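You operate a simulated robot arm through the tools that you are given. There is no shell and no other tool.

You run a simulated robot arm. Do the job below in one go: nothing can be reset, and whatever is moved stays where it is left.

TASK
Put one of the red blocks from the lab end of the long table on top of the small white box. Stack the carton labelled "sockets" from the white desk on top of the carton labelled "screws". Take the chip carton labelled "NEW" from the beige table and put it on the brown counter mat. Open the bottom counter drawer, fetch the large purple chip and set it inside and shut the drawer again. Open the top blue drawer, take the name card from the beige table and put it inside and shut the drawer again. Put the receiver plug that says "ball" from the display counter on top of the black power supply. Any order will do. Set down upright: chip carton, large purple chip, name card.

The check looks at the end state, three seconds after you hand in, the way a careful person would. Anything else that was tipped, shoved, dropped, spilled or broken makes it a failure.

THE ROBOT
A 7-joint arm with a four-finger gripper on a trunk, on a base that drives. Base frame: it is fixed to the floor where the robot stands at the start and does not move with it; the origin is under the middle of the robot, x ahead of it, y to its left, z up. Readings come in mm, rad, newtons and seconds.
Its first joint turns from -1.204 to 3.002 rad. Places, roughly: beige carton, cream carton [2000, 2500, 750]; black power supply [750, -2250, 750]; bottom counter drawer [3900, 500, 400]; brown counter mat (24x21 cm) [2760, -840, 800]; chip carton [1500, 2500, 750]; large purple chip [1750, 2750, 750]; name card [1750, 3000, 750]; pca dr1 [-300, 4300, 600]; pl dr2 [3900, 400, 400]; receiver plug [2750, -1250, 750]; red block [-2000, 2750, 750]; small white box (8x6x5 cm) [-2200, 2600, 800]; top blue drawer [-300, 4200, 700]. Payload 3.67 kg.
The TCP is the grasp point between the finger pads, 28 mm short of the fingertips. In the tool frame z runs along the fingers and y along their closing line. Largest opening 112 mm; the body of the gripper starts 73 mm behind the TCP.
Orientation is that of the tool frame in the base frame, as a unit quaternion [w, x, y, z]. With the fingers straight down and closing along the base's y, the tool's x points along the base's -x, its y along +y and its z along -z.

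THE INTERFACE
- The arm moves only by the tool apply_moves. Its argument "plan" is one flat list of numbers, 7 for each row, row after row: the opening in per cent of the stroke, from 0 (shut) to 100 (fully open), then the shift along the base's x, y, z in mm, then the turn, a rotation vector about the base's x, y, z in rad. In form: [grip, tx, ty, tz, wx, wy, wz, grip, tx, ty, tz, wx, wy, wz, ...]. A call has 1 to 20 rows; each row is the pose to reach, as a shift and turn from the pose commanded when the call began. Each row takes 0.2 s and may step no farther than 50 mm and 0.15 rad from the row before; otherwise, or with a gripper value out of range, the whole call is refused. A pose out of reach is approached as far as the arm can. The call stops where the force on the tool passes 40 N (or 10 N more than at its start, if that is more) or the arm is blocked; 0.2 s more then pass. The fingers move at their own pace and stop on an object; they squeeze with about 23 N. The grip force told is the motor's: it shows also when the fingers shut on nothing. Time passes only in rows, and 0.2 s behind the last, so rows that repeat a pose let the fingers close. It gives the time, the measured TCP pose, the force on the tool (base axes), the opening and the grip force at its end, in the units of the frame above (readings bear some noise), with the torque about the TCP (base axes, N m) and any sound that the robot's microphone picked up.
- Cameras (640 x 400 px; columns grow to the right, rows downward): "scene" is now at [141.3, 8.5, 1296.5]; the picture's right is [0.10, -0.99, -0.00], its down [-0.47, -0.05, -0.88] and it looks along [0.88, 0.09, -0.47] (base axes); focal length 292 px, centre (320, 200). "wrist" rides on the gripper at [60, -18, -104] in the tool frame; the picture's right is [0.29, 0.96, 0.00], its down [-0.80, 0.24, -0.55] and it looks along [-0.53, 0.16, 0.83] (tool axes); focal length 234 px, centre (320, 200). There is no depth. A picture from a camera that has moved, and an enlarged one, comes with that camera's place and axes in the base frame and with its lens. The place of the scene camera against the robot may be out by one fixed shift of up to 18 mm in any direction.
- snapshot(camera): a new picture of that camera. It takes no simulated time.
- move_column(by): slides the trunk up (or, below 0, down) by that many mm; the arm and the scene camera ride with it, the base frame stays. It gives what a move gives, with no picture.
- roll_base(legs): drives the robot by 1 to 6 legs, each [ahead, turn to the left] in mm and rad, along the robot's own axes; the way and the turn of a leg run together, so that a leg with both is an arc; at most 1500 mm and 3.142 rad a leg. The arm and the cameras ride along, it lands a little off, and it stops where it bumps. It gives what a move gives.
- aim_head(pan, tilt): turns the head with the scene camera to pan (to the left, within 1.501 rad either way) and tilt (down, from -0.506 to 1.204), counted from straight ahead of the robot. It gives what a move gives.
- zoom(camera, box): a new picture of the part [left, top, right, bottom] of that camera's present view, enlarged. It takes no simulated time.
- close_job(): hands the job in; it is judged then, once.

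Places have to be worked out from the pictures, the camera data and where the tool is seen. Open the gripper and draw the arm clear of the work before you hand the job in, unless the task says otherwise.

The tools are called after "Request:" by a JSON object that holds its "fn" and its "kwargs". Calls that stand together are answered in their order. apply_moves: Moves the arm, as the interface text tells. Its arguments: {"type":"object","properties":{"plan":{"type":"array","items":{"type":"number"}}},"required":["plan"]} The other tools are called the same way: move_column (by) slides the trunk up or down; roll_base (legs) drives the base; aim_head (pan, tilt) turns the head that bears the scene camera; snapshot (camera) takes a picture; zoom (camera, box) takes an enlarged picture of a part of a camera's view; close_job () hands the job in.

At the start:

```text
t: 0.0
tool_pos: [633.5, 37.5, 1099.3]
tcp_rot: [0.0, -0.001, 1.0, 0.0]
ft_force: [0.0, 0.3, -0.8]
ft_torque: [0.02, -0.02, 0.02]
opening: 111.9
grasp_force: 0.1
trunk travel left (down, up): [-400.0, 440.0]
robot x, y, heading: [-2.5, -5.5, 0.0]
head pan, tilt: [0.101, 0.487]
```

scene: 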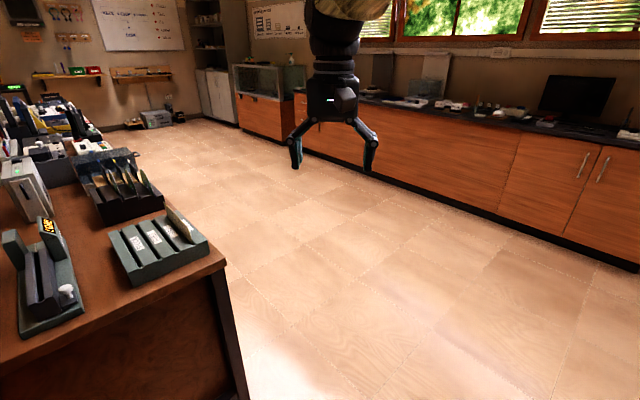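
wrist: 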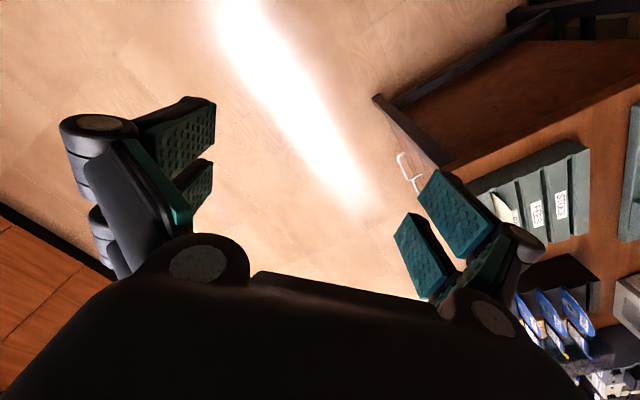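

The start pictures show the lab with a table to the left and counters ahead. I will look around with the head before driving anywhere.

Request:
{"fn": "aim_head", "kwargs": {"pan": 1.4, "tilt": 0.3}}

Request:
{"fn": "snapshot", "kwargs": {"camera": "scene"}}

Request:
{"fn": "aim_head", "kwargs": {"pan": 0.7, "tilt": 0.3}}

Request:
{"fn": "snapshot", "kwargs": {"camera": "scene"}}

Request:
{"fn": "aim_head", "kwargs": {"pan": 0.0, "tilt": 0.3}}

Request:
{"fn": "snapshot", "kwargs": {"camera": "scene"}}

Request:
{"fn": "aim_head", "kwargs": {"pan": -0.8, "tilt": 0.3}}

Request:
{"fn": "snapshot", "kwargs": {"camera": "scene"}}

Request:
{"fn": "aim_head", "kwargs": {"pan": -1.5, "tilt": 0.3}}

Request:
{"fn": "snapshot", "kwargs": {"camera": "scene"}}

```text
t: 1.5
tool_pos: [634.6, 36.9, 1099.9]
tcp_rot: [-0.001, 0.0, 1.0, 0.0]
ft_force: [0.2, -0.1, 0.7]
ft_torque: [0.0, 0.03, -0.03]
opening: 112.1
grasp_force: 0.1
trunk travel left (down, up): [-400.0, 440.0]
robot x, y, heading: [-2.8, 3.0, 0.001]
head pan, tilt: [1.4, 0.3]
```

```text
taken
camera scene: at [66.5, 91.3, 1313.8], right [0.99, -0.17, 0.0], down [-0.05, -0.29, -0.96], along [0.16, 0.94, -0.3], focal length 292 px, centre (320, 200)
```

scene: 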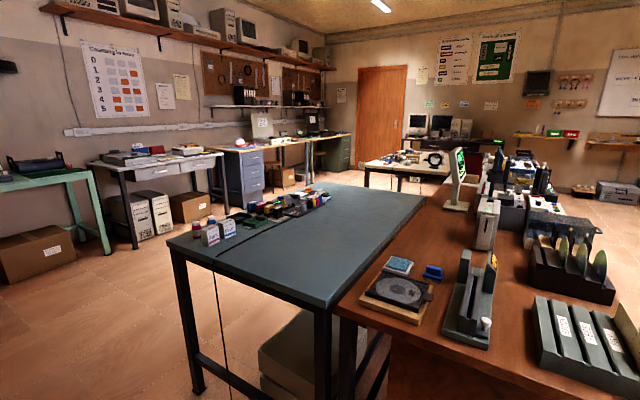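

```text
t: 2.5
tool_pos: [634.6, 38.1, 1099.5]
tcp_rot: [0.0, 0.0, 1.0, 0.001]
ft_force: [-0.2, -0.3, 0.1]
ft_torque: [0.04, -0.03, -0.01]
opening: 112.0
grasp_force: 0.1
trunk travel left (down, up): [-400.0, 440.0]
robot x, y, heading: [-0.0, -0.0, 0.004]
head pan, tilt: [0.7, 0.3]
```

```text
taken
camera scene: at [121.9, 59.5, 1313.8], right [0.64, -0.76, 0.0], down [-0.23, -0.19, -0.96], along [0.73, 0.62, -0.3], focal length 292 px, centre (320, 200)
```

scene: 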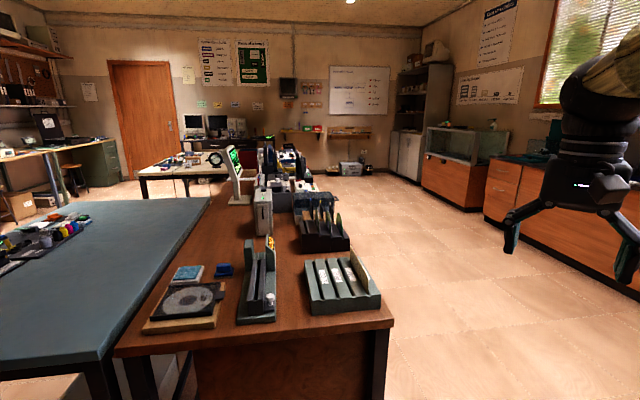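

```text
t: 3.6
tool_pos: [635.5, 37.1, 1099.5]
tcp_rot: [0.0, 0.0, 1.0, 0.0]
ft_force: [0.1, -0.2, -0.3]
ft_torque: [0.02, -0.02, 0.0]
opening: 111.9
grasp_force: 0.0
trunk travel left (down, up): [-400.0, 440.0]
robot x, y, heading: [0.2, -5.3, 0.003]
head pan, tilt: [0.0, 0.3]
```

```text
taken
camera scene: at [143.9, -0.6, 1313.8], right [0.0, -1.0, 0.0], down [-0.3, 0.0, -0.96], along [0.96, 0.0, -0.3], focal length 292 px, centre (320, 200)
```

scene: 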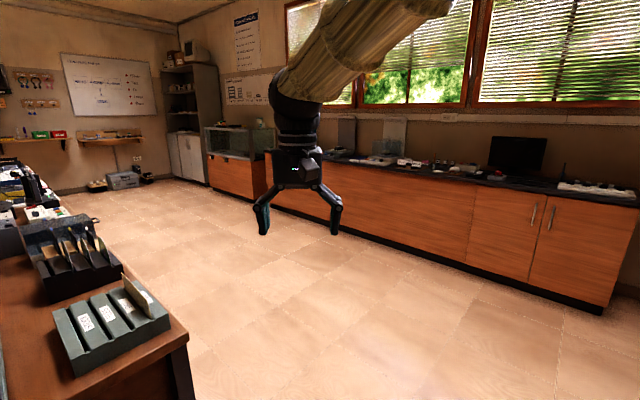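

```text
t: 4.7
tool_pos: [634.9, 38.0, 1098.3]
tcp_rot: [0.0, 0.0, 1.0, 0.0]
ft_force: [-0.6, 1.0, -0.9]
ft_torque: [0.0, 0.02, 0.03]
opening: 112.3
grasp_force: 0.0
trunk travel left (down, up): [-400.0, 440.0]
robot x, y, heading: [0.2, 0.4, -0.002]
head pan, tilt: [-0.799, 0.3]
```

```text
taken
camera scene: at [115.7, -67.6, 1313.8], right [-0.72, -0.7, 0.0], down [-0.21, 0.21, -0.96], along [0.67, -0.68, -0.3], focal length 292 px, centre (320, 200)
```

scene: 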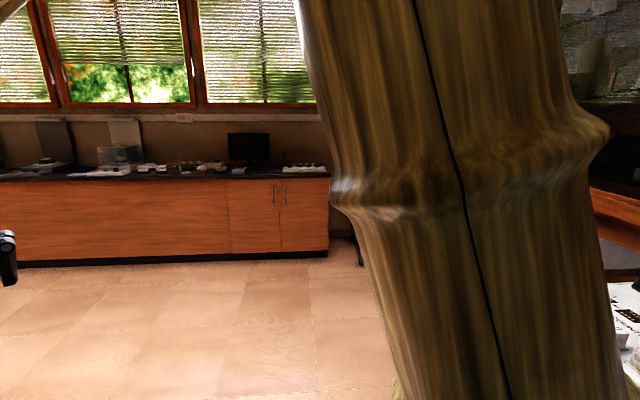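

```text
t: 5.8
tool_pos: [634.4, 37.8, 1100.4]
tcp_rot: [0.0, 0.0, 1.0, 0.001]
ft_force: [0.0, -1.0, 1.3]
ft_torque: [0.01, -0.01, 0.03]
opening: 111.8
grasp_force: 0.1
trunk travel left (down, up): [-400.0, 440.0]
robot x, y, heading: [-2.2, -1.3, -0.003]
head pan, tilt: [-1.499, 0.3]
```

```text
taken
camera scene: at [57.3, -93.8, 1313.8], right [-1.0, -0.07, 0.0], down [-0.02, 0.3, -0.96], along [0.07, -0.95, -0.3], focal length 292 px, centre (320, 200)
```

scene: 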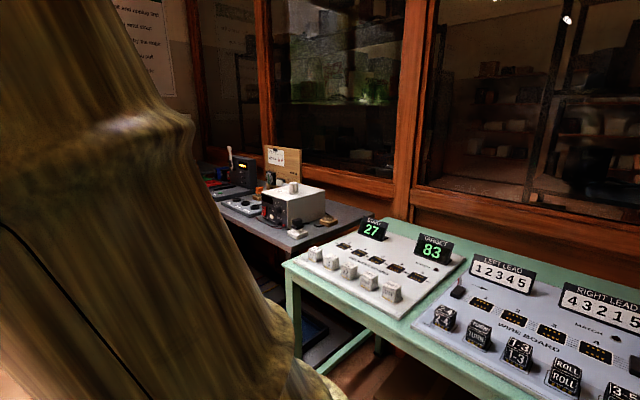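

I need better detail of the distant furniture. I turn the head left again and zoom in on several regions.

Request:
{"fn": "aim_head", "kwargs": {"pan": 1.1, "tilt": 0.25}}

Request:
{"fn": "zoom", "kwargs": {"camera": "scene", "box": [160, 100, 320, 200]}}

Request:
{"fn": "zoom", "kwargs": {"camera": "scene", "box": [0, 100, 160, 200]}}

Request:
{"fn": "zoom", "kwargs": {"camera": "scene", "box": [300, 100, 460, 200]}}

Request:
{"fn": "zoom", "kwargs": {"camera": "scene", "box": [400, 100, 640, 250]}}

Request:
{"fn": "zoom", "kwargs": {"camera": "scene", "box": [0, 100, 320, 300]}}

```text
t: 8.1
tool_pos: [634.8, 37.1, 1098.6]
tcp_rot: [0.001, 0.0, 1.0, 0.0]
ft_force: [0.3, -0.9, 0.5]
ft_torque: [0.03, -0.01, 0.04]
opening: 112.0
grasp_force: 0.0
trunk travel left (down, up): [-400.0, 440.0]
robot x, y, heading: [0.0, -1.9, -0.005]
head pan, tilt: [1.1, 0.25]
```

```text
4.00 times, centred on (240, 150) of scene
camera zoom: at [93.0, 82.5, 1318.5], right [0.89, -0.45, 0.0], down [-0.11, -0.22, -0.97], along [0.44, 0.86, -0.25], focal length 1167 px, centre (640, 400)
```

zoom: 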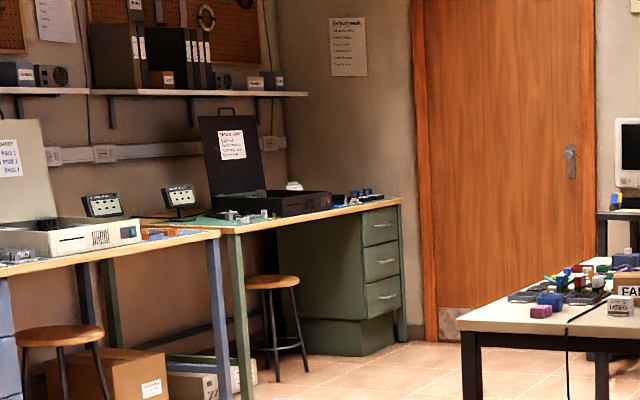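

```text
4.00 times, centred on (80, 150) of scene
camera zoom: at [93.0, 82.5, 1318.5], right [0.89, -0.45, 0.0], down [-0.11, -0.22, -0.97], along [0.44, 0.86, -0.25], focal length 1167 px, centre (1280, 400)
```

zoom: 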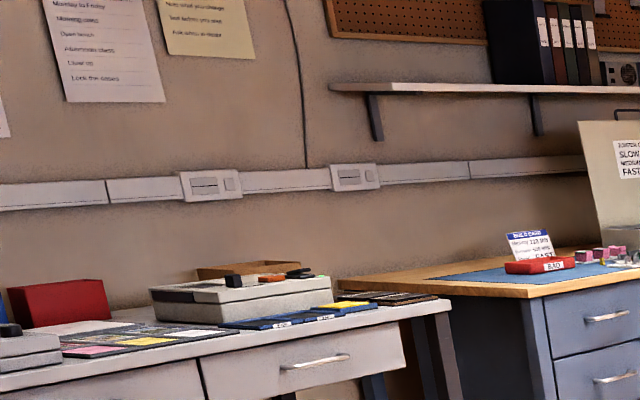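

```text
4.00 times, centred on (380, 150) of scene
camera zoom: at [93.0, 82.5, 1318.5], right [0.89, -0.45, 0.0], down [-0.11, -0.22, -0.97], along [0.44, 0.86, -0.25], focal length 1167 px, centre (80, 400)
```

zoom: 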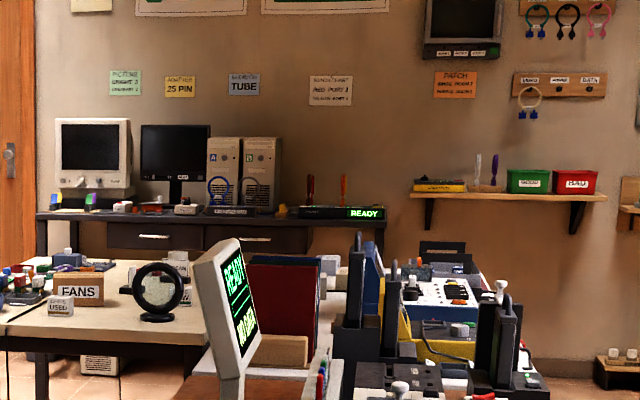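

```text
2.67 times, centred on (520, 175) of scene
camera zoom: at [93.0, 82.5, 1318.5], right [0.89, -0.45, 0.0], down [-0.11, -0.22, -0.97], along [0.44, 0.86, -0.25], focal length 778 px, centre (-213, 267)
```

zoom: 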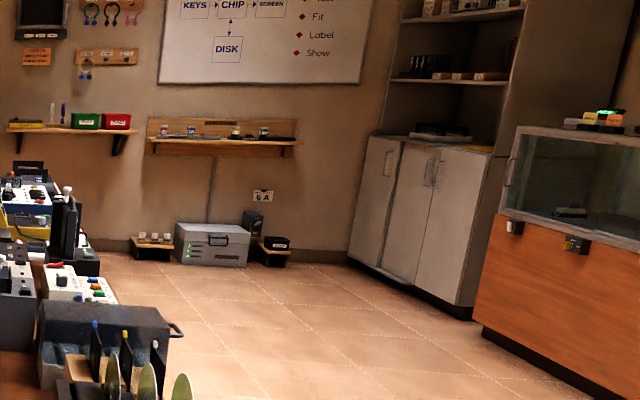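

```text
2.00 times, centred on (160, 200) of scene
camera zoom: at [93.0, 82.5, 1318.5], right [0.89, -0.45, 0.0], down [-0.11, -0.22, -0.97], along [0.44, 0.86, -0.25], focal length 584 px, centre (640, 200)
```

zoom: 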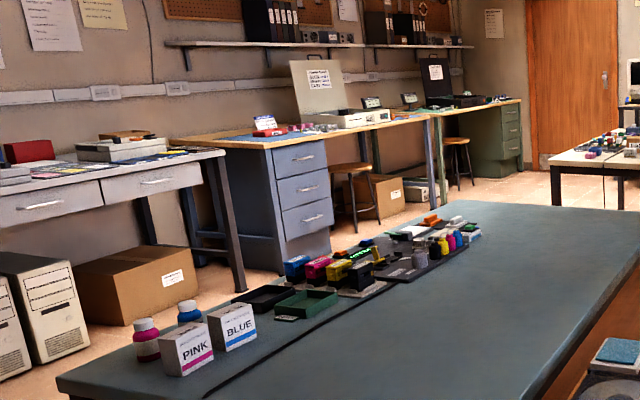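

The room's furniture runs at about 50° to the base axes. I turn in place to look towards the left wall and behind me, with the arm held high over the tables.

Request:
{"fn": "aim_head", "kwargs": {"pan": 0, "tilt": 1.2}}

Request:
{"fn": "snapshot", "kwargs": {"camera": "scene"}}

Request:
{"fn": "aim_head", "kwargs": {"pan": 1.5, "tilt": 1.1}}

Request:
{"fn": "snapshot", "kwargs": {"camera": "scene"}}

Request:
{"fn": "aim_head", "kwargs": {"pan": -1.5, "tilt": 1.1}}

Request:
{"fn": "snapshot", "kwargs": {"camera": "scene"}}

```text
t: 9.5
tool_pos: [635.1, 37.2, 1099.1]
tcp_rot: [0.0, 0.001, 1.0, 0.0]
ft_force: [-0.2, -0.1, 0.9]
ft_torque: [0.01, 0.02, -0.02]
opening: 111.8
grasp_force: 0.1
trunk travel left (down, up): [-400.0, 440.0]
robot x, y, heading: [-1.7, -1.3, -0.001]
head pan, tilt: [0.0, 1.201]
```

```text
taken
camera scene: at [106.5, -0.7, 1241.7], right [0.0, -1.0, 0.0], down [-0.93, 0.0, -0.36], along [0.36, 0.0, -0.93], focal length 292 px, centre (320, 200)
```

scene: 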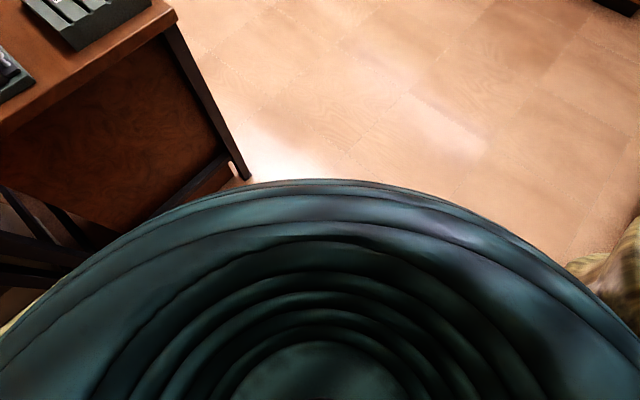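

```text
t: 11.1
tool_pos: [635.8, 37.8, 1099.9]
tcp_rot: [0.0, 0.0, 1.0, 0.0]
ft_force: [0.3, -0.1, -0.4]
ft_torque: [-0.03, 0.0, 0.02]
opening: 112.0
grasp_force: 0.2
trunk travel left (down, up): [-400.0, 440.0]
robot x, y, heading: [-1.5, 3.2, -0.001]
head pan, tilt: [1.499, 1.1]
```

```text
taken
camera scene: at [55.1, 62.3, 1247.7], right [1.0, -0.07, 0.0], down [-0.06, -0.89, -0.45], along [0.03, 0.45, -0.89], focal length 292 px, centre (320, 200)
```

scene: 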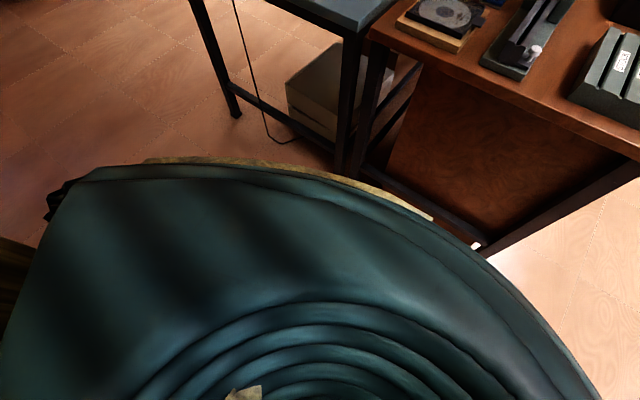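

```text
t: 13.7
tool_pos: [634.5, 36.5, 1098.5]
tcp_rot: [0.0, 0.0, 1.0, 0.0]
ft_force: [0.0, 0.1, 0.2]
ft_torque: [0.04, 0.02, -0.01]
opening: 112.1
grasp_force: 0.1
trunk travel left (down, up): [-400.0, 440.0]
robot x, y, heading: [-1.6, 2.1, -0.0]
head pan, tilt: [-1.499, 1.1]
```

```text
taken
camera scene: at [55.1, -63.7, 1247.7], right [-1.0, -0.07, 0.0], down [-0.06, 0.89, -0.45], along [0.03, -0.45, -0.89], focal length 292 px, centre (320, 200)
```

scene: 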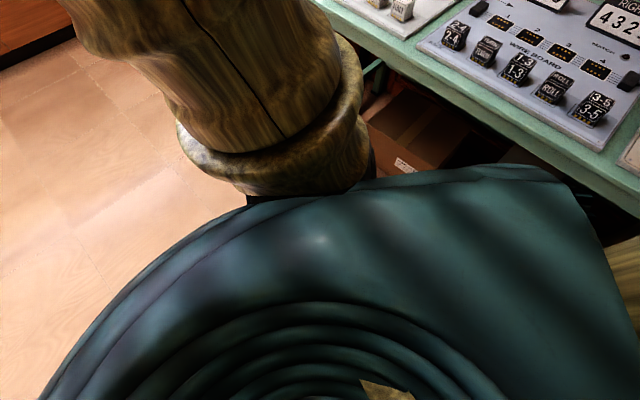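

The aisle is about 1.4 m wide and I stand in its middle, so turning in place is safe. I turn left to face the left wall and look.

Request:
{"fn": "roll_base", "kwargs": {"legs": [[0, 2.2]]}}

Request:
{"fn": "aim_head", "kwargs": {"pan": 0, "tilt": 0.25}}

Request:
{"fn": "snapshot", "kwargs": {"camera": "scene"}}

Request:
{"fn": "aim_head", "kwargs": {"pan": 1.0, "tilt": 0.25}}

Request:
{"fn": "snapshot", "kwargs": {"camera": "scene"}}

Request:
{"fn": "aim_head", "kwargs": {"pan": -0.7, "tilt": 0.25}}

Request:
{"fn": "snapshot", "kwargs": {"camera": "scene"}}

```text
t: 19.3
tool_pos: [-408.8, 486.7, 1099.0]
tcp_rot: [0.0, 0.894, -0.449, 0.0]
ft_force: [-0.8, 0.4, 0.0]
ft_torque: [-0.01, 0.01, 0.0]
opening: 111.8
grasp_force: 0.0
trunk travel left (down, up): [-400.0, 440.0]
robot x, y, heading: [4.4, -0.1, 2.208]
head pan, tilt: [-1.499, 1.1]
```

```text
t: 20.9
tool_pos: [-407.3, 487.0, 1098.9]
tcp_rot: [0.001, 0.893, -0.449, 0.0]
ft_force: [0.2, 0.2, -0.4]
ft_torque: [-0.02, 0.0, 0.01]
opening: 112.2
grasp_force: 0.0
trunk travel left (down, up): [-400.0, 440.0]
robot x, y, heading: [-5.4, 1.4, 2.21]
head pan, tilt: [0.0, 0.25]
```

```text
taken
camera scene: at [-84.9, 115.0, 1318.5], right [0.8, 0.6, 0.0], down [0.15, -0.2, -0.97], along [-0.58, 0.78, -0.25], focal length 292 px, centre (320, 200)
```

scene: 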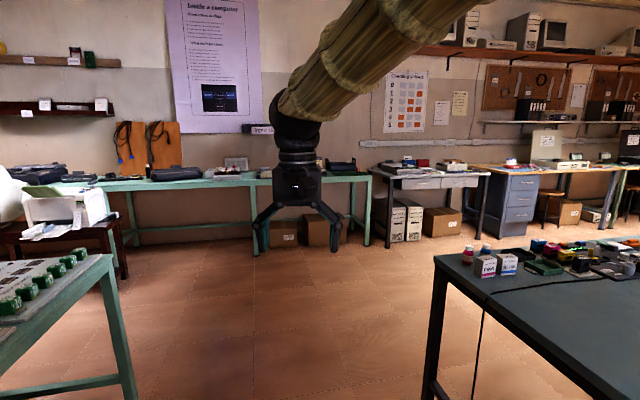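

```text
t: 22.2
tool_pos: [-407.4, 487.0, 1099.7]
tcp_rot: [0.0, 0.893, -0.449, 0.0]
ft_force: [-0.8, 0.4, -0.1]
ft_torque: [0.03, 0.01, 0.0]
opening: 112.0
grasp_force: 0.1
trunk travel left (down, up): [-400.0, 440.0]
robot x, y, heading: [2.3, -1.2, 2.211]
head pan, tilt: [1.0, 0.25]
```

```text
taken
camera scene: at [-122.5, 33.7, 1318.5], right [-0.07, 1.0, 0.0], down [0.25, 0.02, -0.97], along [-0.97, -0.07, -0.25], focal length 292 px, centre (320, 200)
```

scene: 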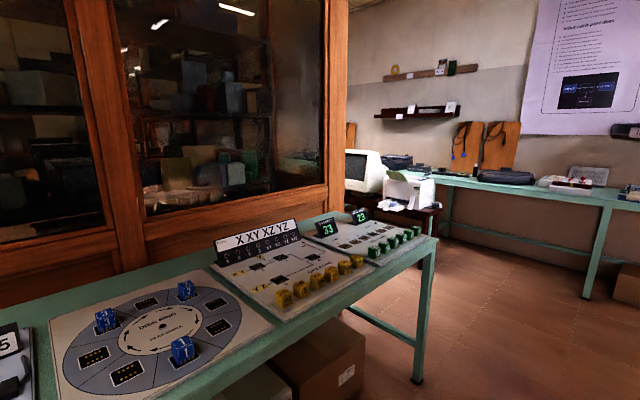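

```text
t: 23.9
tool_pos: [-408.3, 486.9, 1100.0]
tcp_rot: [0.0, 0.893, -0.45, -0.001]
ft_force: [0.6, 0.7, 0.5]
ft_torque: [0.0, -0.01, -0.03]
opening: 111.8
grasp_force: 0.0
trunk travel left (down, up): [-400.0, 440.0]
robot x, y, heading: [-2.6, -2.9, 2.21]
head pan, tilt: [-0.7, 0.25]
```

```text
taken
camera scene: at [-23.7, 133.2, 1318.5], right [1.0, -0.06, 0.0], down [-0.01, -0.25, -0.97], along [0.06, 0.97, -0.25], focal length 292 px, centre (320, 200)
```

scene: 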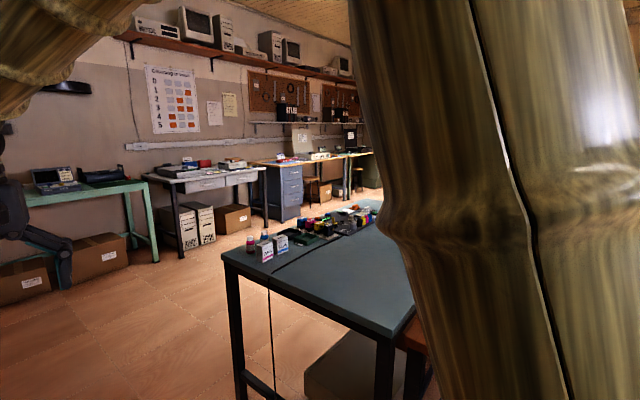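

The long mint table runs along the left wall. I'll face it again and zoom in on its right end and on the white desk beside it.

Request:
{"fn": "aim_head", "kwargs": {"pan": 0.0, "tilt": 0.25}}

Request:
{"fn": "zoom", "kwargs": {"camera": "scene", "box": [200, 130, 360, 230]}}

Request:
{"fn": "zoom", "kwargs": {"camera": "scene", "box": [310, 130, 470, 230]}}

Request:
{"fn": "zoom", "kwargs": {"camera": "scene", "box": [0, 130, 240, 280]}}

Request:
{"fn": "zoom", "kwargs": {"camera": "scene", "box": [440, 130, 600, 230]}}

```text
t: 25.0
tool_pos: [-408.7, 488.1, 1100.1]
tcp_rot: [0.001, 0.893, -0.45, 0.0]
ft_force: [0.4, -0.4, 0.5]
ft_torque: [0.01, 0.0, -0.01]
opening: 112.0
grasp_force: 0.0
trunk travel left (down, up): [-400.0, 440.0]
robot x, y, heading: [-1.3, -0.3, 2.207]
head pan, tilt: [0.0, 0.25]
```

```text
4.00 times, centred on (280, 180) of scene
camera zoom: at [-84.9, 115.0, 1318.5], right [0.8, 0.6, 0.0], down [0.15, -0.2, -0.97], along [-0.58, 0.78, -0.25], focal length 1167 px, centre (480, 280)
```

zoom: 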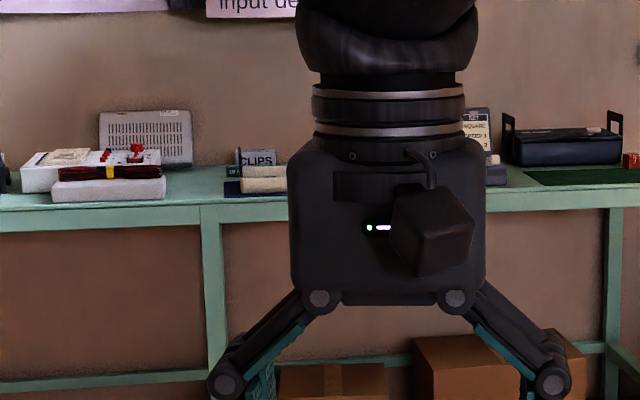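

```text
4.00 times, centred on (390, 180) of scene
camera zoom: at [-84.9, 115.0, 1318.5], right [0.8, 0.6, 0.0], down [0.15, -0.2, -0.97], along [-0.58, 0.78, -0.25], focal length 1167 px, centre (40, 280)
```

zoom: 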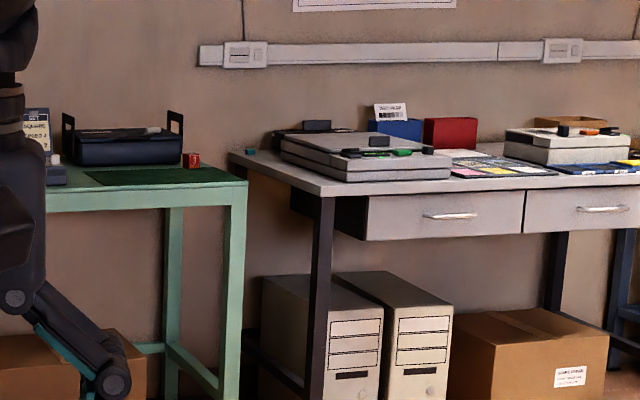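

```text
2.67 times, centred on (120, 205) of scene
camera zoom: at [-84.9, 115.0, 1318.5], right [0.8, 0.6, 0.0], down [0.15, -0.2, -0.97], along [-0.58, 0.78, -0.25], focal length 778 px, centre (853, 187)
```

zoom: 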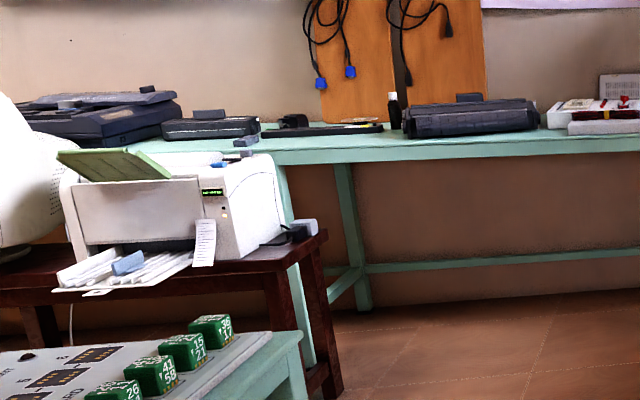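

```text
4.00 times, centred on (520, 180) of scene
camera zoom: at [-84.9, 115.0, 1318.5], right [0.8, 0.6, 0.0], down [0.15, -0.2, -0.97], along [-0.58, 0.78, -0.25], focal length 1167 px, centre (-480, 280)
```

zoom: 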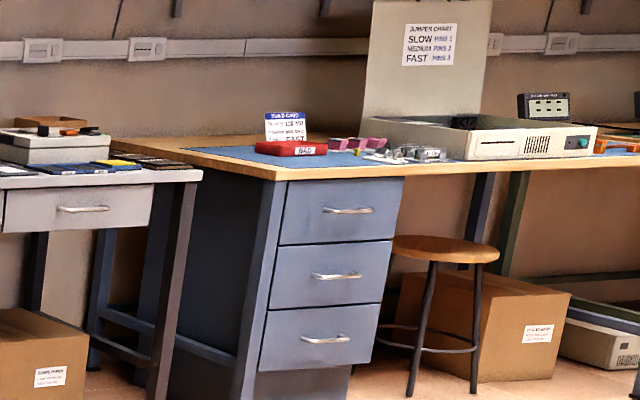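

A red block sits near the right end of the long mint table, and the white desk with two drawers is beside it. I'll drive along the aisle between the central table and the demo table towards the wall, then look again.

Request:
{"fn": "roll_base", "kwargs": {"legs": [[0, 0.24], [1500, 0]]}}

Request:
{"fn": "aim_head", "kwargs": {"pan": -0.3, "tilt": 0.4}}

Request:
{"fn": "snapshot", "kwargs": {"camera": "scene"}}

Request:
{"fn": "snapshot", "kwargs": {"camera": "wrist"}}

```text
t: 33.2
tool_pos: [-1675.7, 1301.6, 1098.9]
tcp_rot: [0.001, 0.944, -0.329, 0.0]
ft_force: [0.7, -0.6, 0.6]
ft_torque: [0.03, -0.01, -0.03]
opening: 111.8
grasp_force: 0.0
trunk travel left (down, up): [-400.0, 440.0]
robot x, y, heading: [-1158.0, 938.8, 2.469]
head pan, tilt: [0.0, 0.25]
```

```text
t: 34.0
tool_pos: [-1675.6, 1300.5, 1099.9]
tcp_rot: [0.0, 0.944, -0.329, -0.001]
ft_force: [0.0, 0.2, -0.4]
ft_torque: [0.0, -0.02, 0.01]
opening: 112.0
grasp_force: 0.0
trunk travel left (down, up): [-400.0, 440.0]
robot x, y, heading: [-1153.1, 933.0, 2.467]
head pan, tilt: [-0.3, 0.4]
```

```text
taken
camera scene: at [-1247.2, 1043.3, 1304.5], right [0.83, 0.56, 0.0], down [0.22, -0.32, -0.92], along [-0.52, 0.76, -0.39], focal length 292 px, centre (320, 200)
```

scene: 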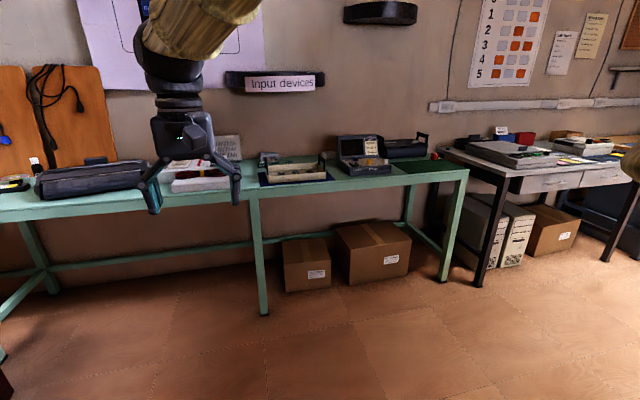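

```text
taken
camera wrist: at [-1617.4, 1278.5, 1204.8], right [-0.37, -0.93, 0.0], down [-0.77, 0.31, 0.55], along [-0.51, 0.21, -0.83], focal length 234 px, centre (320, 200)
```

wrist: 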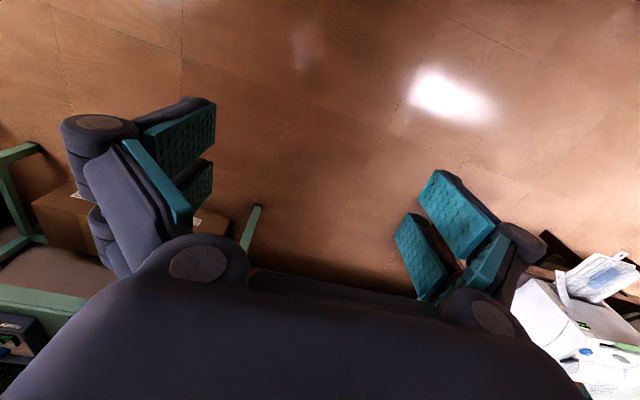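

I can see the right half of the long table. I zoom in to find the red blocks and the white box.

Request:
{"fn": "zoom", "kwargs": {"camera": "scene", "box": [240, 120, 400, 220]}}

Request:
{"fn": "zoom", "kwargs": {"camera": "scene", "box": [340, 110, 500, 210]}}

Request:
{"fn": "zoom", "kwargs": {"camera": "scene", "box": [460, 110, 620, 210]}}

Request:
{"fn": "zoom", "kwargs": {"camera": "scene", "box": [100, 120, 260, 220]}}

```text
4.00 times, centred on (320, 170) of scene
camera zoom: at [-1247.2, 1043.3, 1304.5], right [0.83, 0.56, 0.0], down [0.22, -0.32, -0.92], along [-0.52, 0.76, -0.39], focal length 1167 px, centre (320, 320)
```

zoom: 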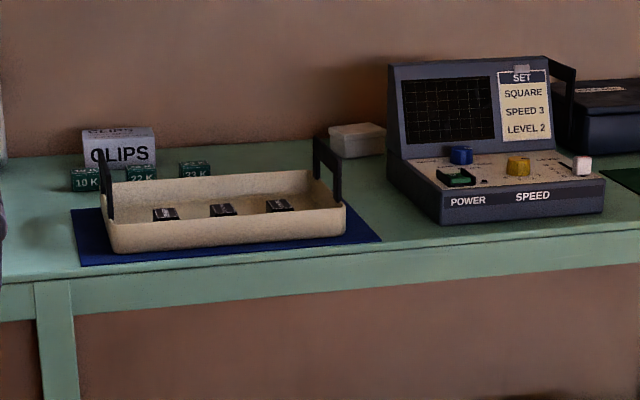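

```text
4.00 times, centred on (420, 160) of scene
camera zoom: at [-1247.2, 1043.3, 1304.5], right [0.83, 0.56, 0.0], down [0.22, -0.32, -0.92], along [-0.52, 0.76, -0.39], focal length 1167 px, centre (-80, 360)
```

zoom: 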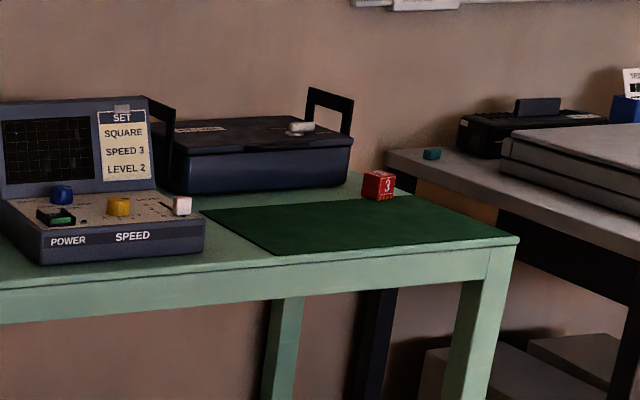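

```text
4.00 times, centred on (540, 160) of scene
camera zoom: at [-1247.2, 1043.3, 1304.5], right [0.83, 0.56, 0.0], down [0.22, -0.32, -0.92], along [-0.52, 0.76, -0.39], focal length 1167 px, centre (-560, 360)
```

zoom: 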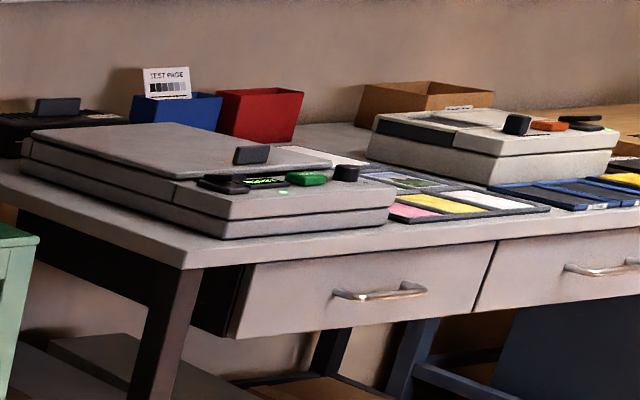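

```text
4.00 times, centred on (180, 170) of scene
camera zoom: at [-1247.2, 1043.3, 1304.5], right [0.83, 0.56, 0.0], down [0.22, -0.32, -0.92], along [-0.52, 0.76, -0.39], focal length 1167 px, centre (880, 320)
```

zoom: 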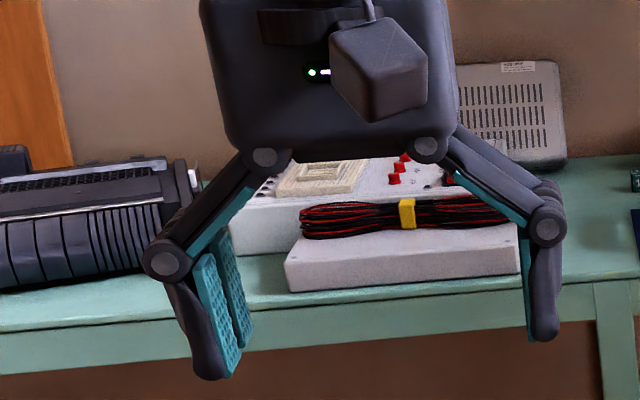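

The small white box is behind the cream tray, and a red block with a "3" lies at the right end by the green mat. I raise the trunk for clearance and drive closer, then face the table.

Request:
{"fn": "move_column", "kwargs": {"by": 120}}

Request:
{"fn": "roll_base", "kwargs": {"legs": [[0, -0.69], [1150, 0], [0, 0.61]]}}

Request:
{"fn": "aim_head", "kwargs": {"pan": 0, "tilt": 0.6}}

Request:
{"fn": "snapshot", "kwargs": {"camera": "scene"}}

Request:
{"fn": "snapshot", "kwargs": {"camera": "wrist"}}

```text
t: 35.5
tool_pos: [-1676.3, 1302.9, 1219.0]
tcp_rot: [0.0, 0.944, -0.33, 0.0]
ft_force: [0.4, 0.2, -0.2]
ft_torque: [-0.03, 0.02, -0.01]
opening: 111.7
grasp_force: 0.1
trunk travel left (down, up): [-520.0, 320.0]
robot x, y, heading: [-1152.7, 936.3, 2.469]
head pan, tilt: [-0.3, 0.4]
```

```text
t: 44.9
tool_pos: [-1899.9, 2446.4, 1219.9]
tcp_rot: [0.0, 0.934, -0.358, 0.0]
ft_force: [-0.5, 0.2, -0.6]
ft_torque: [0.0, -0.04, 0.02]
opening: 112.2
grasp_force: 0.0
trunk travel left (down, up): [-520.0, 320.0]
robot x, y, heading: [-1401.6, 2050.2, 2.407]
head pan, tilt: [-0.3, 0.4]
```

```text
t: 45.6
tool_pos: [-1899.7, 2447.3, 1220.1]
tcp_rot: [0.0, 0.934, -0.358, 0.0]
ft_force: [-0.2, 0.0, -1.1]
ft_torque: [0.0, -0.03, 0.03]
opening: 111.8
grasp_force: 0.2
trunk travel left (down, up): [-520.0, 320.0]
robot x, y, heading: [-1403.4, 2046.9, 2.41]
head pan, tilt: [0.0, 0.6]
```

```text
taken
camera scene: at [-1505.5, 2143.0, 1406.3], right [0.67, 0.74, 0.0], down [0.42, -0.38, -0.83], along [-0.61, 0.55, -0.56], focal length 292 px, centre (320, 200)
```

scene: 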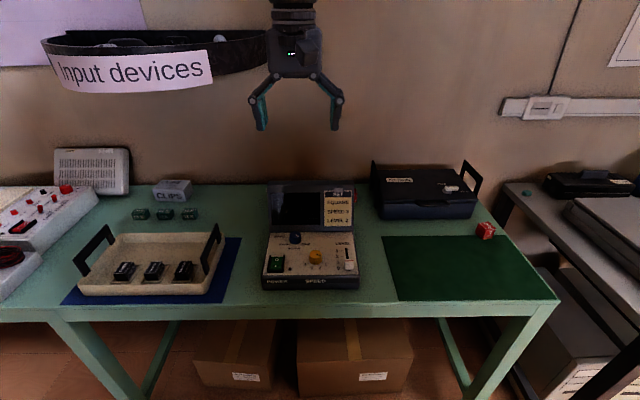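

```text
taken
camera wrist: at [-1842.3, 2421.0, 1324.9], right [-0.43, -0.9, 0.0], down [-0.75, 0.36, 0.55], along [-0.5, 0.24, -0.83], focal length 234 px, centre (320, 200)
```

wrist: 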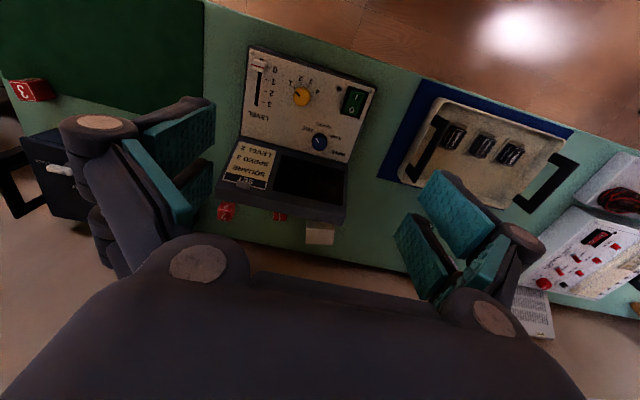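

The wrist view shows two more red blocks and the white box behind the scope, and the "3" block standing free at the right. I zoom in on these and on the gripper to calibrate the scene camera.

Request:
{"fn": "zoom", "kwargs": {"camera": "wrist", "box": [180, 160, 372, 280]}}

Request:
{"fn": "zoom", "kwargs": {"camera": "scene", "box": [400, 160, 560, 260]}}

Request:
{"fn": "zoom", "kwargs": {"camera": "scene", "box": [230, 60, 390, 160]}}

Request:
{"fn": "zoom", "kwargs": {"camera": "wrist", "box": [0, 40, 160, 140]}}

```text
3.33 times, centred on (276, 220) of wrist
camera zoom: at [-1842.3, 2421.0, 1324.9], right [-0.43, -0.9, 0.0], down [-0.75, 0.36, 0.55], along [-0.5, 0.24, -0.83], focal length 781 px, centre (467, 133)
```

zoom: 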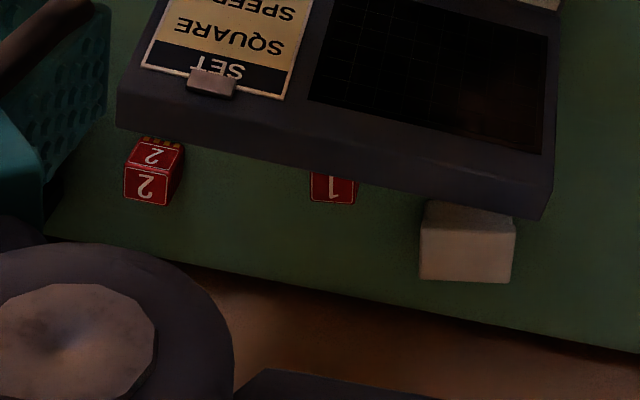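

```text
4.00 times, centred on (480, 210) of scene
camera zoom: at [-1505.5, 2143.0, 1406.3], right [0.67, 0.74, 0.0], down [0.42, -0.38, -0.83], along [-0.61, 0.55, -0.56], focal length 1167 px, centre (-320, 160)
```

zoom: 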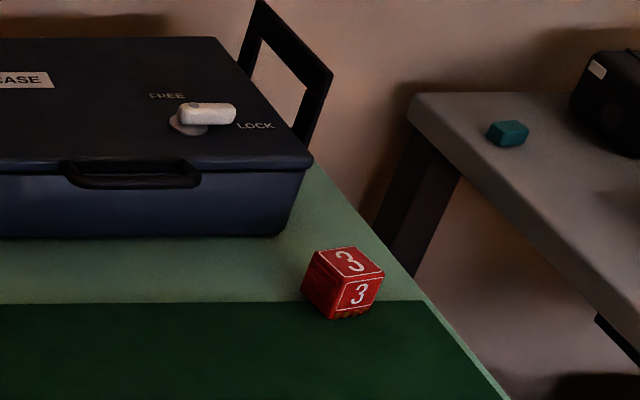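

```text
4.00 times, centred on (310, 110) of scene
camera zoom: at [-1505.5, 2143.0, 1406.3], right [0.67, 0.74, 0.0], down [0.42, -0.38, -0.83], along [-0.61, 0.55, -0.56], focal length 1167 px, centre (360, 560)
```

zoom: 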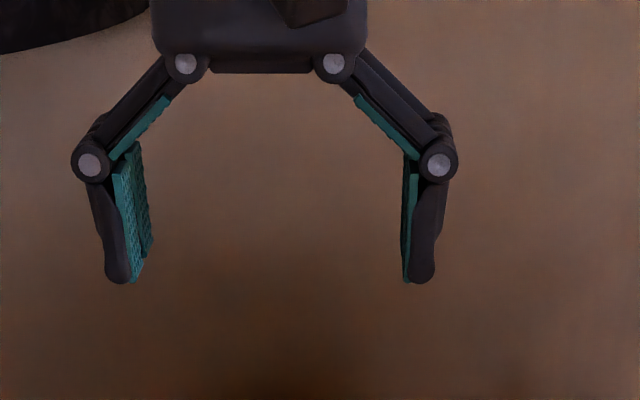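

```text
4.00 times, centred on (80, 90) of wrist
camera zoom: at [-1842.3, 2421.0, 1324.9], right [-0.43, -0.9, 0.0], down [-0.75, 0.36, 0.55], along [-0.5, 0.24, -0.83], focal length 937 px, centre (1280, 640)
```

zoom: 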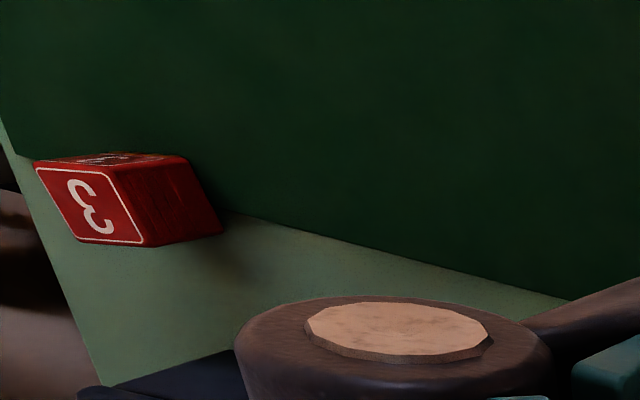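

Rough triangulation puts the "3" block near (-1668, 2975) and the white box near (-2240, 2608). I shift the base to stand where both are comfortably in reach.

Request:
{"fn": "roll_base", "kwargs": {"legs": [[0, -0.752], [239, 0], [0, 0.733]]}}

Request:
{"fn": "aim_head", "kwargs": {"pan": -0.1, "tilt": 0.8}}

Request:
{"fn": "snapshot", "kwargs": {"camera": "scene"}}

Request:
{"fn": "snapshot", "kwargs": {"camera": "wrist"}}

```text
t: 51.4
tool_pos: [-1907.9, 2695.1, 1219.8]
tcp_rot: [0.0, 0.929, -0.37, 0.0]
ft_force: [-0.5, -0.2, 0.3]
ft_torque: [0.0, -0.02, 0.01]
opening: 112.1
grasp_force: 0.0
trunk travel left (down, up): [-520.0, 320.0]
robot x, y, heading: [-1424.4, 2285.6, 2.386]
head pan, tilt: [0.0, 0.6]
```

```text
t: 52.1
tool_pos: [-1908.1, 2697.1, 1219.6]
tcp_rot: [0.0, 0.929, -0.37, 0.0]
ft_force: [-0.5, 0.5, 0.6]
ft_torque: [-0.01, 0.01, 0.0]
opening: 111.9
grasp_force: 0.1
trunk travel left (down, up): [-520.0, 320.0]
robot x, y, heading: [-1423.7, 2289.6, 2.386]
head pan, tilt: [-0.099, 0.799]
```

```text
taken
camera scene: at [-1510.1, 2381.7, 1389.5], right [0.76, 0.65, 0.0], down [0.47, -0.54, -0.7], along [-0.46, 0.53, -0.72], focal length 292 px, centre (320, 200)
```

scene: 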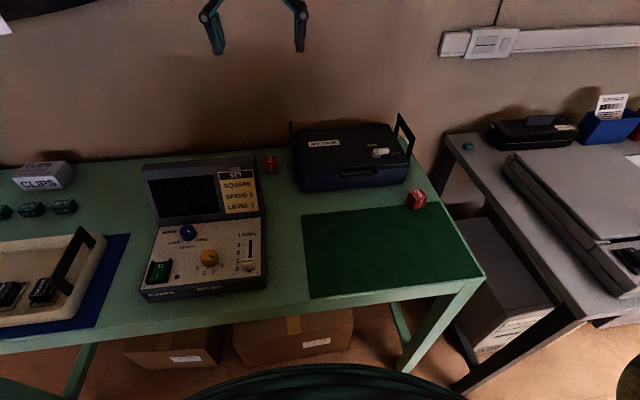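

```text
taken
camera wrist: at [-1851.2, 2667.8, 1324.9], right [-0.45, -0.89, 0.0], down [-0.74, 0.37, 0.55], along [-0.49, 0.25, -0.83], focal length 234 px, centre (320, 200)
```

wrist: 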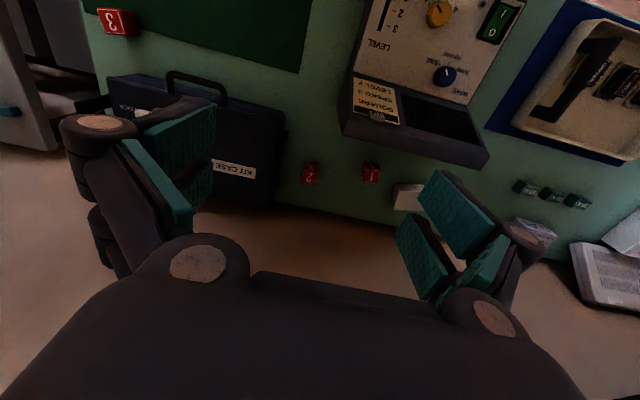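

From here I can see block 3 at the table's right edge, and blocks 1 and 2 behind the scope. I move the open gripper to hover above block 3 for a closer look.

Request:
{"fn": "apply_moves", "kwargs": {"plan": [100, 28, 33, -10, 0, 0, 0, 100, 57, 66, -20, 0, 0, 0, 100, 85, 99, -30, 0, 0, 0, 100, 114, 131, -40, 0, 0, 0, 100, 142, 164, -60, 0, 0, 0, 100, 171, 197, -75, 0, 0, 0, 100, 200, 230, -90, 0, 0, 0, 100, 228, 263, -100, 0, 0, 0, 100, 228, 263, -100, 0, 0, 0]}}

Request:
{"fn": "snapshot", "kwargs": {"camera": "wrist"}}

Request:
{"fn": "snapshot", "kwargs": {"camera": "scene"}}

```text
t: 54.1
tool_pos: [-1681.2, 2958.1, 1116.6]
tcp_rot: [0.0, 0.929, -0.37, -0.001]
ft_force: [-0.9, 0.4, 0.5]
ft_torque: [0.01, -0.04, 0.0]
opening: 112.0
grasp_force: 0.0
trunk travel left (down, up): [-520.0, 320.0]
robot x, y, heading: [-1422.4, 2287.7, 2.384]
head pan, tilt: [-0.099, 0.799]
```

```text
taken
camera wrist: at [-1625.3, 2929.0, 1223.1], right [-0.45, -0.89, 0.0], down [-0.74, 0.37, 0.55], along [-0.49, 0.25, -0.83], focal length 234 px, centre (320, 200)
```

wrist: 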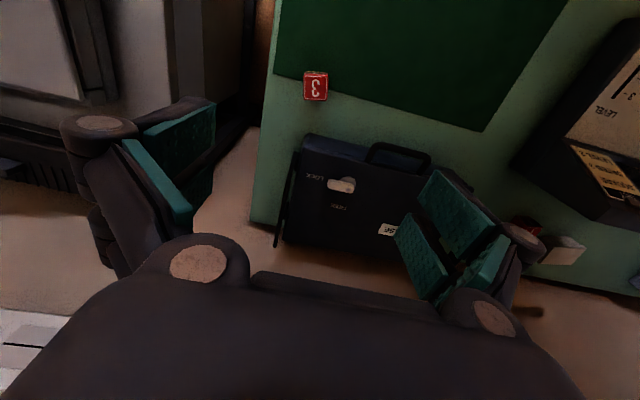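

```text
taken
camera scene: at [-1510.5, 2381.0, 1389.5], right [0.76, 0.65, 0.0], down [0.47, -0.54, -0.7], along [-0.46, 0.53, -0.72], focal length 292 px, centre (320, 200)
```

scene: 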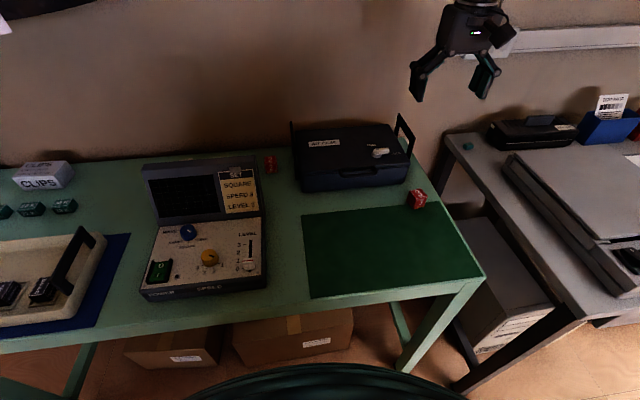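

The triangulated top of block 3 is at about (-1672, 2961, 842). I zoom to read its orientation before descending.

Request:
{"fn": "zoom", "kwargs": {"camera": "wrist", "box": [270, 60, 366, 120]}}

Request:
{"fn": "zoom", "kwargs": {"camera": "scene", "box": [390, 20, 550, 120]}}

```text
6.67 times, centred on (318, 90) of wrist
camera zoom: at [-1625.3, 2929.0, 1223.1], right [-0.45, -0.89, 0.0], down [-0.74, 0.37, 0.55], along [-0.49, 0.25, -0.83], focal length 1561 px, centre (333, 933)
```

zoom: 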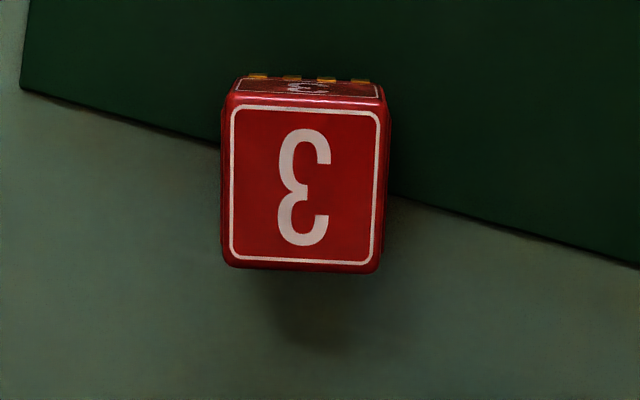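

```text
4.00 times, centred on (470, 70) of scene
camera zoom: at [-1510.5, 2381.0, 1389.5], right [0.76, 0.65, 0.0], down [0.47, -0.54, -0.7], along [-0.46, 0.53, -0.72], focal length 1167 px, centre (-280, 720)
```

zoom: 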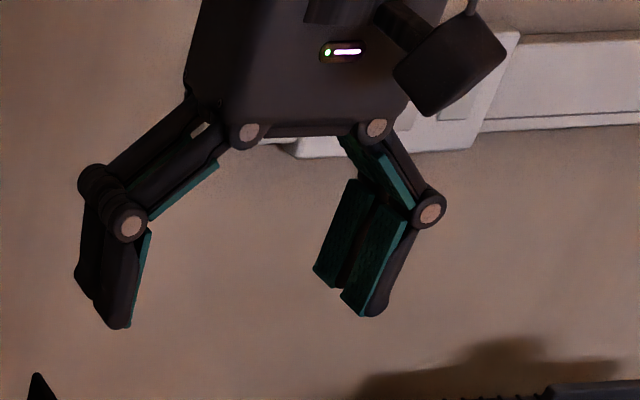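

Block 3 is about 36 mm wide and its edges line up with the camera image, so I yaw the gripper by +0.29 rad and descend to just above it.

Request:
{"fn": "apply_moves", "kwargs": {"plan": [100, 5, 1, -45, 0, 0, 0.1, 100, 10, 2, -90, 0, 0, 0.2, 100, 10, 2, -135, 0, 0, 0.29, 100, 10, 2, -180, 0, 0, 0.29, 100, 10, 2, -200, 0, 0, 0.29, 100, 10, 2, -200, 0, 0, 0.29]}}

Request:
{"fn": "snapshot", "kwargs": {"camera": "wrist"}}

Request:
{"fn": "snapshot", "kwargs": {"camera": "scene"}}

```text
t: 55.5
tool_pos: [-1669.1, 2960.8, 916.3]
tcp_rot: [0.0, 0.973, -0.232, 0.0]
ft_force: [-1.0, 0.1, 0.1]
ft_torque: [-0.05, 0.01, 0.04]
opening: 112.1
grasp_force: 0.1
trunk travel left (down, up): [-520.0, 320.0]
robot x, y, heading: [-1421.9, 2288.0, 2.381]
head pan, tilt: [-0.099, 0.799]
```

```text
taken
camera wrist: at [-1606.9, 2948.7, 1021.9], right [-0.18, -0.98, 0.0], down [-0.82, 0.15, 0.55], along [-0.55, 0.1, -0.83], focal length 234 px, centre (320, 200)
```

wrist: 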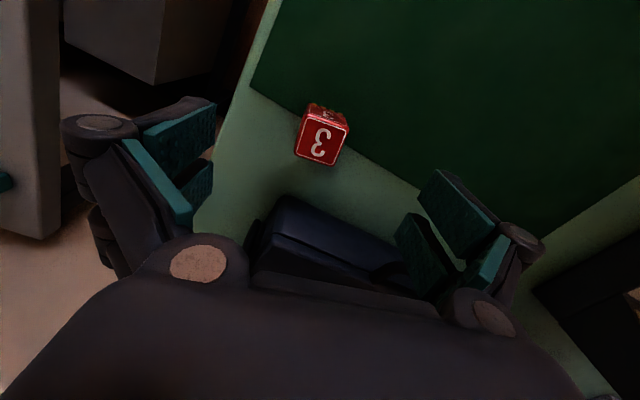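

```text
taken
camera scene: at [-1509.8, 2381.7, 1389.4], right [0.76, 0.65, 0.0], down [0.47, -0.54, -0.7], along [-0.46, 0.53, -0.72], focal length 292 px, centre (320, 200)
```

scene: 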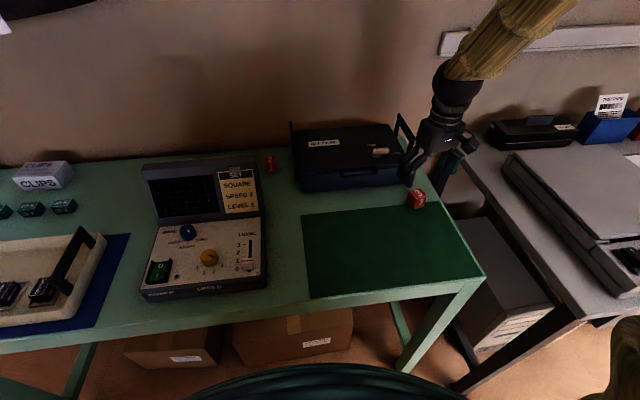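

The block lies between the open fingers and lines up with them. I descend to the grasp height (TCP about 842) and close.

Request:
{"fn": "apply_moves", "kwargs": {"plan": [100, 0, 0, -30, 0, 0, 0, 100, -1, 0, -55, 0, 0, 0, 100, -1, 0, -72, 0, 0, 0, 100, -1, 0, -72, 0, 0, 0]}}

Request:
{"fn": "snapshot", "kwargs": {"camera": "wrist"}}

Request:
{"fn": "zoom", "kwargs": {"camera": "scene", "box": [370, 130, 498, 210]}}

```text
t: 56.5
tool_pos: [-1669.0, 2960.3, 845.4]
tcp_rot: [0.0, 0.973, -0.232, 0.0]
ft_force: [0.4, -0.3, 0.4]
ft_torque: [0.01, 0.0, 0.01]
opening: 112.1
grasp_force: 0.1
trunk travel left (down, up): [-520.0, 320.0]
robot x, y, heading: [-1420.9, 2285.9, 2.382]
head pan, tilt: [-0.099, 0.799]
```

```text
taken
camera wrist: at [-1607.3, 2950.0, 951.5], right [-0.18, -0.98, 0.0], down [-0.82, 0.15, 0.55], along [-0.55, 0.1, -0.83], focal length 234 px, centre (320, 200)
```

wrist: 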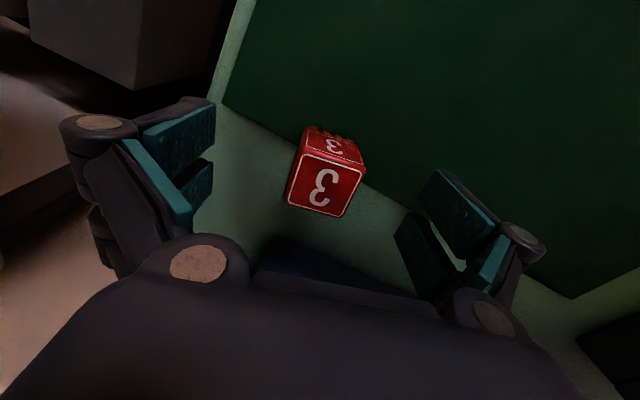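

```text
5.00 times, centred on (434, 170) of scene
camera zoom: at [-1509.8, 2381.5, 1389.5], right [0.76, 0.65, 0.0], down [0.47, -0.54, -0.7], along [-0.46, 0.53, -0.72], focal length 1459 px, centre (-250, 350)
```

zoom: 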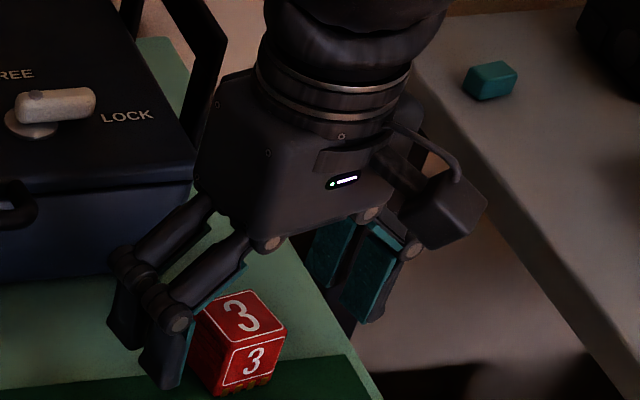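

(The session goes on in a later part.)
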